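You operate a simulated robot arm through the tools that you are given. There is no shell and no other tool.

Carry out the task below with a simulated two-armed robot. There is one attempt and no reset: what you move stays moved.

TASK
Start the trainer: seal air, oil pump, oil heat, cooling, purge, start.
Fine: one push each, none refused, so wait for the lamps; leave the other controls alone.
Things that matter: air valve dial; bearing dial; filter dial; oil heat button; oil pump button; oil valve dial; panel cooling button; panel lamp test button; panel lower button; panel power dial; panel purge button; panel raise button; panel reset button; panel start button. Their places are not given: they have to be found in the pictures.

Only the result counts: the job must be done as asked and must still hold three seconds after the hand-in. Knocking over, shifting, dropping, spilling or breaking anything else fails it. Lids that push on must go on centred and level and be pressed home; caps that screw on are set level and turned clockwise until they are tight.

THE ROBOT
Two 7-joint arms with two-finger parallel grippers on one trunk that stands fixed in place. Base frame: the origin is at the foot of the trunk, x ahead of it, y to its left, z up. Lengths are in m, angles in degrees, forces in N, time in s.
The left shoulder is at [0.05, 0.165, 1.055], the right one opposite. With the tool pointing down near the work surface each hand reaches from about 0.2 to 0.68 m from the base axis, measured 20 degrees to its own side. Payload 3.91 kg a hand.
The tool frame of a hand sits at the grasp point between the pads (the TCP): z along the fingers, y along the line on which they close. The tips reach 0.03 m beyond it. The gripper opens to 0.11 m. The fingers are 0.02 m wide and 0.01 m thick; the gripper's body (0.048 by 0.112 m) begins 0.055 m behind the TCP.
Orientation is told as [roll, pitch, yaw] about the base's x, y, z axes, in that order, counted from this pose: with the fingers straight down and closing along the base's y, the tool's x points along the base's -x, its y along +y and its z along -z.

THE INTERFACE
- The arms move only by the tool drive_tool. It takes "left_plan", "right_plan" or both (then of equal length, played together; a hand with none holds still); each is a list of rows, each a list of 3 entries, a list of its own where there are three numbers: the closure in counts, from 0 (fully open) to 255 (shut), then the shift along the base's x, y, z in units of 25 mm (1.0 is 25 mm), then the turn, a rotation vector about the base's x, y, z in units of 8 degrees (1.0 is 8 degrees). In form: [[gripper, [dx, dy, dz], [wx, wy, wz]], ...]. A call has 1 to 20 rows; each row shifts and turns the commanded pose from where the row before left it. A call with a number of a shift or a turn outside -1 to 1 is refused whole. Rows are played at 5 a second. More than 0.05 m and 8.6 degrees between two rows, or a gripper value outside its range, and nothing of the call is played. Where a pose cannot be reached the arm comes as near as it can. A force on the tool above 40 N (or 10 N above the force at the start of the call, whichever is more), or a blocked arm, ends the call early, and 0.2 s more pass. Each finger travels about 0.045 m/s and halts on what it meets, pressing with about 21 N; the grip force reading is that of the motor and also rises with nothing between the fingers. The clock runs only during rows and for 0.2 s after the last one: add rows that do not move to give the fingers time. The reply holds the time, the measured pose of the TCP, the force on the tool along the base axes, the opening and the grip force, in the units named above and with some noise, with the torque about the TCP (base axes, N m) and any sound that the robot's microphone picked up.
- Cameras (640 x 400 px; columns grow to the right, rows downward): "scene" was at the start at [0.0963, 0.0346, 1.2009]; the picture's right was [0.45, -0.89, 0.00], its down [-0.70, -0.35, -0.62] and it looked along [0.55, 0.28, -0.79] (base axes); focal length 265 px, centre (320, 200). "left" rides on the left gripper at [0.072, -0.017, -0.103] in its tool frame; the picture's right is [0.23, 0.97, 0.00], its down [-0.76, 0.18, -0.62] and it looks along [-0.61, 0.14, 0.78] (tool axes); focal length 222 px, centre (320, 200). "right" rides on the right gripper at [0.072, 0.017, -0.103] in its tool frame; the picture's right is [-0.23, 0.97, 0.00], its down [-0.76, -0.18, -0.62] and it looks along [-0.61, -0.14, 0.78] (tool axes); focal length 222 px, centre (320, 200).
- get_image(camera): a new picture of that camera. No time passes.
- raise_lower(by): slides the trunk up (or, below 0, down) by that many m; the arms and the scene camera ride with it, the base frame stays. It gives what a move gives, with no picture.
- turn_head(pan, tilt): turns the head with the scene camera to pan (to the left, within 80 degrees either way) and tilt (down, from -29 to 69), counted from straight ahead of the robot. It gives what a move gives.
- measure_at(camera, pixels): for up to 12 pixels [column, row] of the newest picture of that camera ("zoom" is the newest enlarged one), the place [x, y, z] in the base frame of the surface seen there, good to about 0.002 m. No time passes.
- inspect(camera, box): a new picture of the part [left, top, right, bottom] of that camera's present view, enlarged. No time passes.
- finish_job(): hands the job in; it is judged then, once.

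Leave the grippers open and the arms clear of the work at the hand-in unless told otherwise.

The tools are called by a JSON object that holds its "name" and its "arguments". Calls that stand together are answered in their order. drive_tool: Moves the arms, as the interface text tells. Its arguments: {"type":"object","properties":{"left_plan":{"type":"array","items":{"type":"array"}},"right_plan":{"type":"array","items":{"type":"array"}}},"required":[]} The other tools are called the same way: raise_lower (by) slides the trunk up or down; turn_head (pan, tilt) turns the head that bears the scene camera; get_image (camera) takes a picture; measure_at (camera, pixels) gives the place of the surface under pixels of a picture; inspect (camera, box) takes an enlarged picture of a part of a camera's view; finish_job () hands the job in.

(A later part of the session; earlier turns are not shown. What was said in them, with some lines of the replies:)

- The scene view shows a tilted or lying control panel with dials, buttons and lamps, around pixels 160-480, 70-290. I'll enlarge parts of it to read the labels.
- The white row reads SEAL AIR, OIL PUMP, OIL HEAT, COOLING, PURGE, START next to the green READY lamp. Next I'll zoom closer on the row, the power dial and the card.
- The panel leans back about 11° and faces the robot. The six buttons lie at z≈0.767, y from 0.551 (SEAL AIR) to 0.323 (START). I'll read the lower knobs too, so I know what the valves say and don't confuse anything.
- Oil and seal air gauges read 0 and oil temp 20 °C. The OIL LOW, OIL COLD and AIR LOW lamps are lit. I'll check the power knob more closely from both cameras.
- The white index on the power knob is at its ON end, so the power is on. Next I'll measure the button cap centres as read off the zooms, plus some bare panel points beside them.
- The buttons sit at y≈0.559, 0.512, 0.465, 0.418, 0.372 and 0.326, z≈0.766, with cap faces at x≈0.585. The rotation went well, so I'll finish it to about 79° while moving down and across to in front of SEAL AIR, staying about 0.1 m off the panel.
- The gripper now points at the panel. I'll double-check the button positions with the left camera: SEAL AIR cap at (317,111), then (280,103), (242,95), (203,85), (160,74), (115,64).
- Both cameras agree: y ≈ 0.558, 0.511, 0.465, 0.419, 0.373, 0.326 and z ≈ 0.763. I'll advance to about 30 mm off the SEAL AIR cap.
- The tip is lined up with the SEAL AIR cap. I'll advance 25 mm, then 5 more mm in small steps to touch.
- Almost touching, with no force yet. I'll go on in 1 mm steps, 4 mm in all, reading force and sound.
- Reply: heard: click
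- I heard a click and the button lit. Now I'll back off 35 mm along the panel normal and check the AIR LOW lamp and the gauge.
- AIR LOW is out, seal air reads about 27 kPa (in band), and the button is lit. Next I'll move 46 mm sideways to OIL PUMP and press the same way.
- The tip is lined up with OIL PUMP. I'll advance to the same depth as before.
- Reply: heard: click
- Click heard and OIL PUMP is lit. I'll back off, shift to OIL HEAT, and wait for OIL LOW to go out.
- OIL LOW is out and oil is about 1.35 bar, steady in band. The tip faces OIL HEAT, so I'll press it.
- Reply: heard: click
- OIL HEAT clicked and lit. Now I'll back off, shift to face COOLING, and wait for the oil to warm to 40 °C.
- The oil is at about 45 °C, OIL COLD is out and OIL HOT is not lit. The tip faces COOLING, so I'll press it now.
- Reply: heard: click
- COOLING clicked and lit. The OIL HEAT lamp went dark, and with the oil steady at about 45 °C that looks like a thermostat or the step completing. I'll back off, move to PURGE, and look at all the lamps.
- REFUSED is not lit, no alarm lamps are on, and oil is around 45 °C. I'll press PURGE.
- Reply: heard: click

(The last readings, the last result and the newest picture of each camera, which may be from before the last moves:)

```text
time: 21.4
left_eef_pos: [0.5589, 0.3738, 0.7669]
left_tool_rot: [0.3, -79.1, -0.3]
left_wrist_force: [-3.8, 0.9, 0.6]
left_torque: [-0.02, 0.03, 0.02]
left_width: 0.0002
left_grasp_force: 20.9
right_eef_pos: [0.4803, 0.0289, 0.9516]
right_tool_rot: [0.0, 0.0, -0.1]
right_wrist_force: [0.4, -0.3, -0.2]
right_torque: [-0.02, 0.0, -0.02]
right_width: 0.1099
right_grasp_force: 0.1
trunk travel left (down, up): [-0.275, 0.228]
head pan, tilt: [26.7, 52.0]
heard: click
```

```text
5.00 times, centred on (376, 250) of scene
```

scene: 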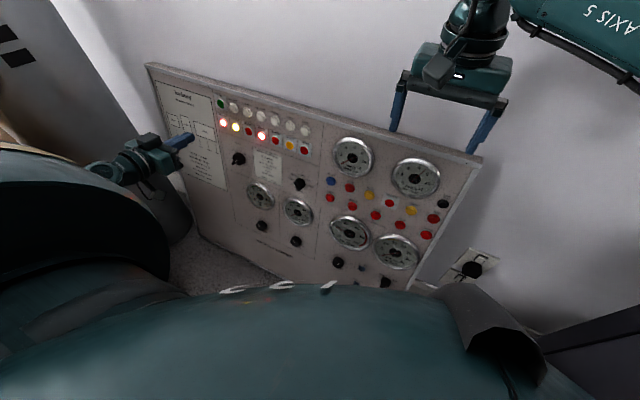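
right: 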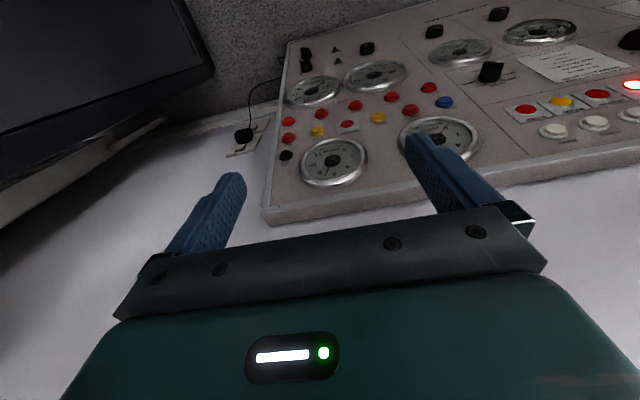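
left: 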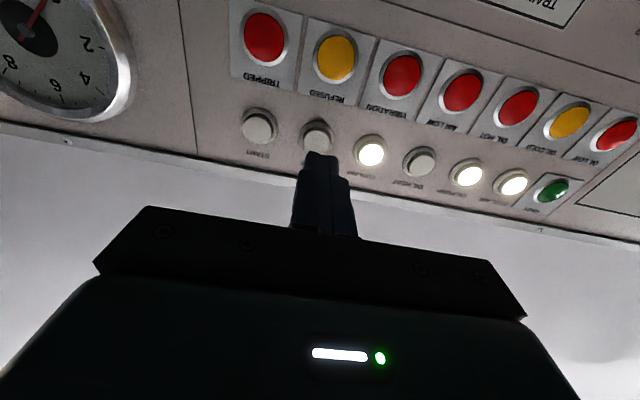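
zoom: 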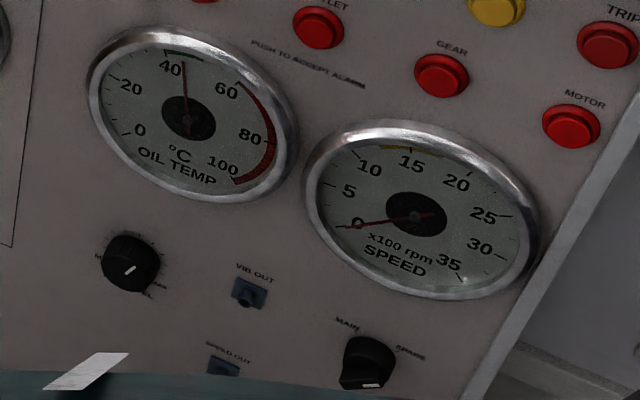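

PURGE clicked and is lit. I'll back off, move to START, and wait for READY.

{"name": "drive_tool", "arguments": {"left_plan": [[255, [-0.5, 0, 0.1], [0, 0, 0]], [255, [-0.98, 0, 0.188], [0, 0, 0]], [255, [0, -0.94, 0], [0, 0, 0]], [255, [0, -0.94, 0], [0, 0, 0]], [255, [0, 0, 0], [0, 0, 0]], [255, [0, 0, 0], [0, 0, 0]], [255, [0, 0, 0], [0, 0, 0]], [255, [0, 0, 0], [0, 0, 0]], [255, [0, 0, 0], [0, 0, 0]], [255, [0, 0, 0], [0, 0, 0]]]}}

{"name": "get_image", "arguments": {"camera": "left"}}

{"name": "inspect", "arguments": {"camera": "scene", "box": [170, 80, 330, 180]}}

{"name": "inspect", "arguments": {"camera": "scene", "box": [320, 210, 432, 290]}}

```text
time: 23.6
left_eef_pos: [0.521, 0.3266, 0.775]
left_tool_rot: [0.3, -79.1, -0.3]
left_wrist_force: [-1.1, -0.6, 0.3]
left_torque: [-0.02, 0.02, -0.04]
left_width: 0.0001
left_grasp_force: 21.1
right_eef_pos: [0.4793, 0.028, 0.9514]
right_tool_rot: [0.0, 0.0, 0.0]
right_wrist_force: [0.0, 0.1, -0.5]
right_torque: [0.04, -0.01, 0.02]
right_width: 0.1098
right_grasp_force: 0.1
trunk travel left (down, up): [-0.275, 0.228]
head pan, tilt: [26.7, 52.0]
```

```text
taken
```

left: 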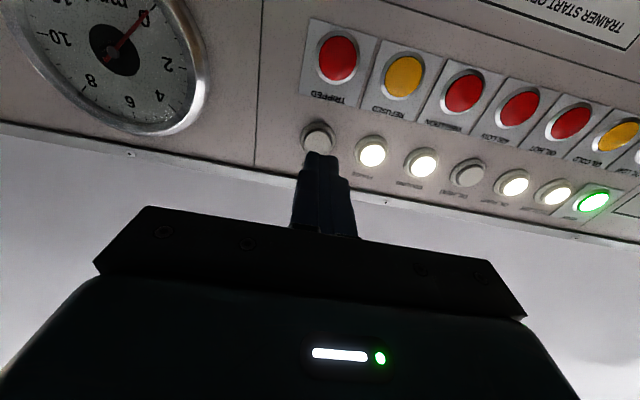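

```text
4.00 times, centred on (250, 130) of scene
```

zoom: 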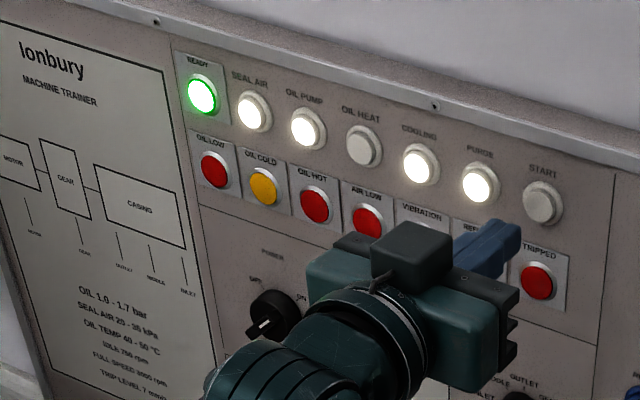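

```text
5.00 times, centred on (376, 250) of scene
```

zoom: 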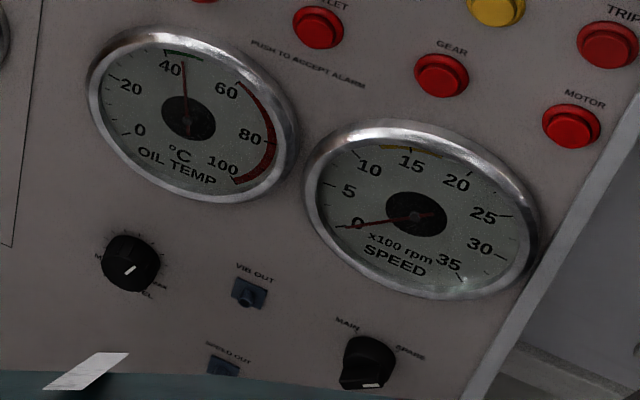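

READY is lit green, there are no alarms and oil is about 45 °C. I'll press START.

{"name": "drive_tool", "arguments": {"left_plan": [[255, [0.6, 0, -0.12], [0, 0, 0]], [255, [0.64, 0, -0.12], [0, 0, 0]], [255, [0.04, 0, -0.008], [0, 0, 0]], [255, [0.04, 0, -0.008], [0, 0, 0]], [255, [0.04, 0, -0.008], [0, 0, 0]], [255, [0.04, 0, -0.008], [0, 0, 0]], [255, [0.04, 0, -0.008], [0, 0, 0]], [255, [0.04, 0, -0.008], [0, 0, 0]]]}}

{"name": "inspect", "arguments": {"camera": "left", "box": [160, 60, 480, 260]}}

{"name": "inspect", "arguments": {"camera": "scene", "box": [170, 80, 330, 180]}}

```text
time: 25.4
left_eef_pos: [0.5568, 0.3266, 0.7673]
left_tool_rot: [0.4, -78.9, -0.4]
left_wrist_force: [-3.7, 1.0, 0.4]
left_torque: [0.01, 0.04, 0.01]
left_width: 0.0
left_grasp_force: 21.7
right_eef_pos: [0.48, 0.0285, 0.9517]
right_tool_rot: [0.0, 0.0, -0.2]
right_wrist_force: [0.3, 0.1, 0.7]
right_torque: [-0.01, 0.0, -0.01]
right_width: 0.1099
right_grasp_force: 0.0
trunk travel left (down, up): [-0.275, 0.228]
head pan, tilt: [26.7, 52.0]
heard: click
```

```text
2.00 times, centred on (320, 160) of left
```

zoom: 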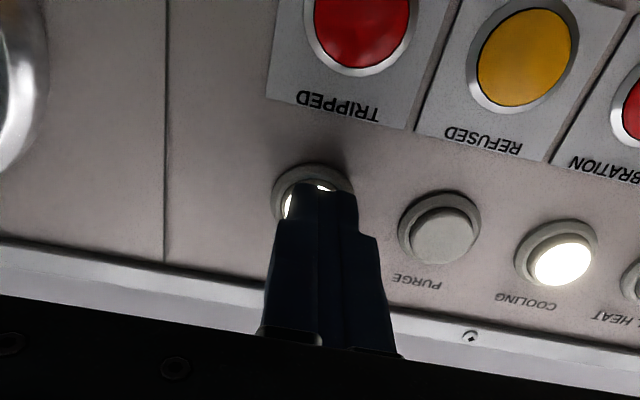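

```text
4.00 times, centred on (250, 130) of scene
```

zoom: 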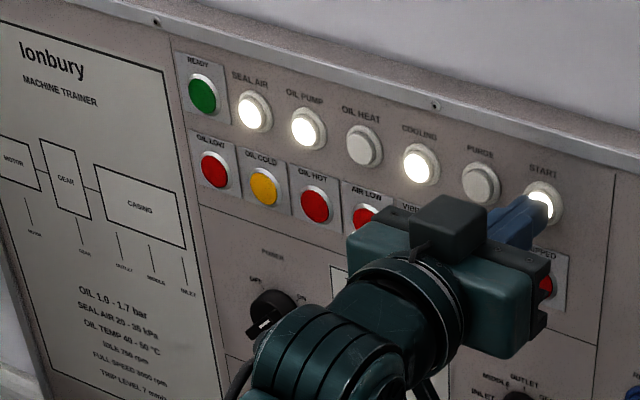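

START clicked and lit, and purge ended. I'll back well away, open the gripper once clear, and watch the speed come up.

{"name": "drive_tool", "arguments": {"left_plan": [[255, [-0.5, 0, 0.1], [0, 0, 0]], [255, [-0.98, 0, 0.188], [0, 0, 0]], [255, [-0.98, 0, 0.188], [0, 0, 0]], [255, [-0.98, 0, 0.188], [0, 0, 0]], [255, [-0.98, 0, 0.188], [0, 0, 0]], [255, [-0.98, 0, 0.188], [0, 0, 0]], [0, [0, 0.9, 0], [0, 0, 0]], [0, [0, 0.9, 0], [0, 0, 0]], [0, [0, 0.9, 0], [0, 0, 0]], [0, [0, 0.9, 0], [0, 0, 0]], [0, [0, 0.9, 0], [0, 0, 0]], [0, [0, 0.9, 0], [0, 0, 0]], [0, [0, 0.9, 0], [0, 0, 0]], [0, [0, 0.9, 0], [0, 0, 0]], [0, [0, 0, 0], [0, 0, 0]], [0, [0, 0, 0], [0, 0, 0]], [0, [0, 0, 0], [0, 0, 0]], [0, [0, 0, 0], [0, 0, 0]]]}}

{"name": "get_image", "arguments": {"camera": "scene"}}

{"name": "inspect", "arguments": {"camera": "scene", "box": [170, 80, 330, 180]}}

{"name": "inspect", "arguments": {"camera": "scene", "box": [230, 170, 430, 295]}}

{"name": "inspect", "arguments": {"camera": "scene", "box": [310, 120, 490, 240]}}

```text
time: 29.2
left_eef_pos: [0.4251, 0.5065, 0.7949]
left_tool_rot: [0.3, -79.1, -0.2]
left_wrist_force: [-0.2, 0.1, -0.2]
left_torque: [0.02, -0.01, 0.0]
left_width: 0.1101
left_grasp_force: 0.0
right_eef_pos: [0.4807, 0.0285, 0.951]
right_tool_rot: [0.0, 0.1, -0.1]
right_wrist_force: [-0.1, -0.9, 0.5]
right_torque: [0.0, -0.03, -0.02]
right_width: 0.1102
right_grasp_force: 0.1
trunk travel left (down, up): [-0.275, 0.228]
head pan, tilt: [26.7, 52.0]
```

```text
taken
```

scene: 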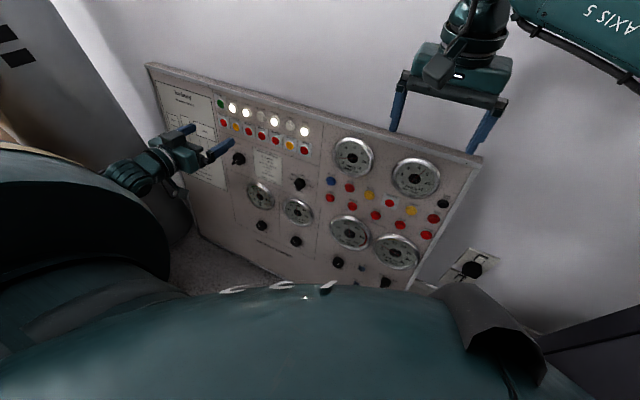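

```text
4.00 times, centred on (250, 130) of scene
```

zoom: 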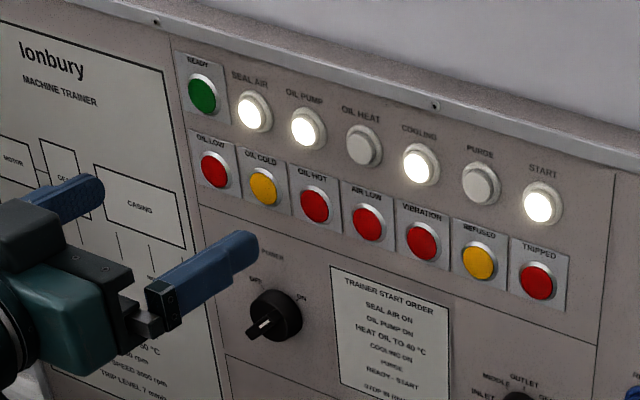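

```text
3.20 times, centred on (330, 232) of scene
```

zoom: 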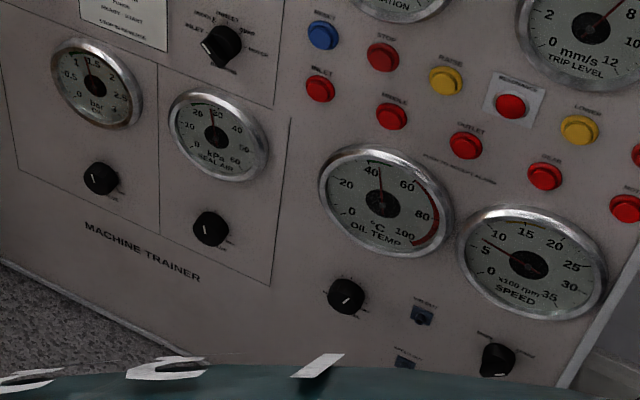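

```text
3.33 times, centred on (400, 180) of scene
```

zoom: 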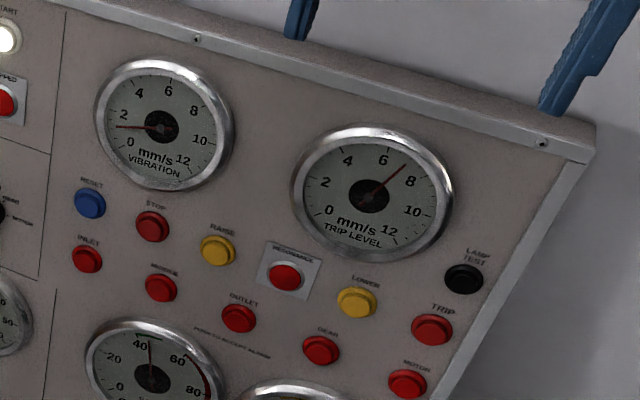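

The trainer is running at about 750 rpm idle, with vibration low and no alarm lamps. I'll pull the left arm back a bit more and wait a few seconds to confirm it holds.

{"name": "drive_tool", "arguments": {"left_plan": [[0, [-0.9, 0, 0.2], [0, 0, 0]], [0, [-0.9, 0, 0.2], [0, 0, 0]], [0, [0, 0, 0], [0, 0, 0]], [0, [0, 0, 0], [0, 0, 0]], [0, [0, 0, 0], [0, 0, 0]], [0, [0, 0, 0], [0, 0, 0]], [0, [0, 0, 0], [0, 0, 0]], [0, [0, 0, 0], [0, 0, 0]], [0, [0, 0, 0], [0, 0, 0]], [0, [0, 0, 0], [0, 0, 0]], [0, [0, 0, 0], [0, 0, 0]], [0, [0, 0, 0], [0, 0, 0]], [0, [0, 0, 0], [0, 0, 0]], [0, [0, 0, 0], [0, 0, 0]], [0, [0, 0, 0], [0, 0, 0]], [0, [0, 0, 0], [0, 0, 0]], [0, [0, 0, 0], [0, 0, 0]], [0, [0, 0, 0], [0, 0, 0]], [0, [0, 0, 0], [0, 0, 0]], [0, [0, 0, 0], [0, 0, 0]]]}}

{"name": "inspect", "arguments": {"camera": "scene", "box": [170, 80, 330, 180]}}

{"name": "inspect", "arguments": {"camera": "scene", "box": [230, 170, 430, 295]}}

```text
time: 33.4
left_eef_pos: [0.379, 0.5061, 0.8057]
left_tool_rot: [0.2, -79.0, -0.3]
left_wrist_force: [-0.3, 0.8, 0.4]
left_torque: [0.0, -0.01, 0.0]
left_width: 0.1101
left_grasp_force: 0.1
right_eef_pos: [0.479, 0.0287, 0.9505]
right_tool_rot: [-0.2, 0.0, -0.1]
right_wrist_force: [0.5, 0.7, -0.3]
right_torque: [-0.01, 0.02, -0.03]
right_width: 0.11
right_grasp_force: 0.2
trunk travel left (down, up): [-0.275, 0.228]
head pan, tilt: [26.7, 52.0]
```

```text
4.00 times, centred on (250, 130) of scene
```

zoom: 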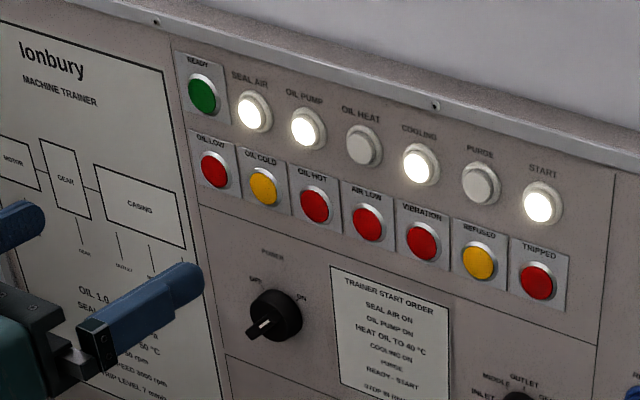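

```text
3.20 times, centred on (330, 232) of scene
```

zoom: 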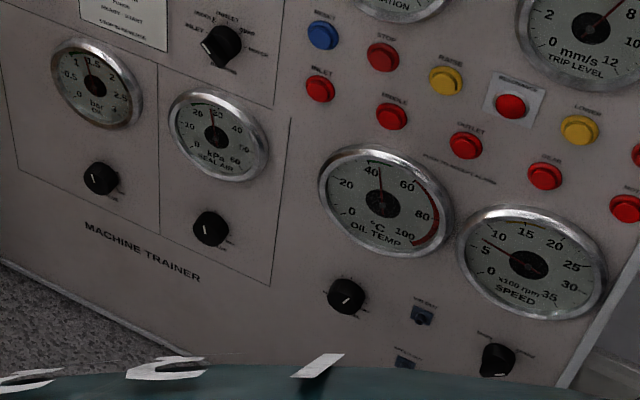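

The machine holds steady at idle: START is lit, there are no refused, tripped or alarm lamps, and oil, air and temperature are all in band. The grippers are open and the arms clear, so I'm handing in.

{"name": "finish_job", "arguments": {}}

```text
The job is handed in.
```

The trainer is started and was running steadily at about 750 rpm idle when I handed the job in.

- **Pushes:** I pushed seal air, oil pump, oil heat, cooling, purge and start once each, in that order. Every push clicked and lit its button, and the REFUSED lamp stayed dark each time I checked.
- **Waits:** I waited for AIR LOW to go out before the oil pump, and for OIL LOW to go out before oil heat. OIL COLD was out before I pushed cooling, and READY was lit before I pushed start.
- **Readings at the end:** seal air was about 27 kPa, oil about 1.35 bar and oil temperature about 45 °C, all in band. Vibration was low and no alarm or trip lamp was lit.
- **Oil heat lamp:** it went dark around the time I pushed cooling and stayed dark. Oil temperature held at about 45 °C, so I took this as the heater's thermostat cutting out.

I touched no other controls. Both grippers are open and the arms are clear of the panel.
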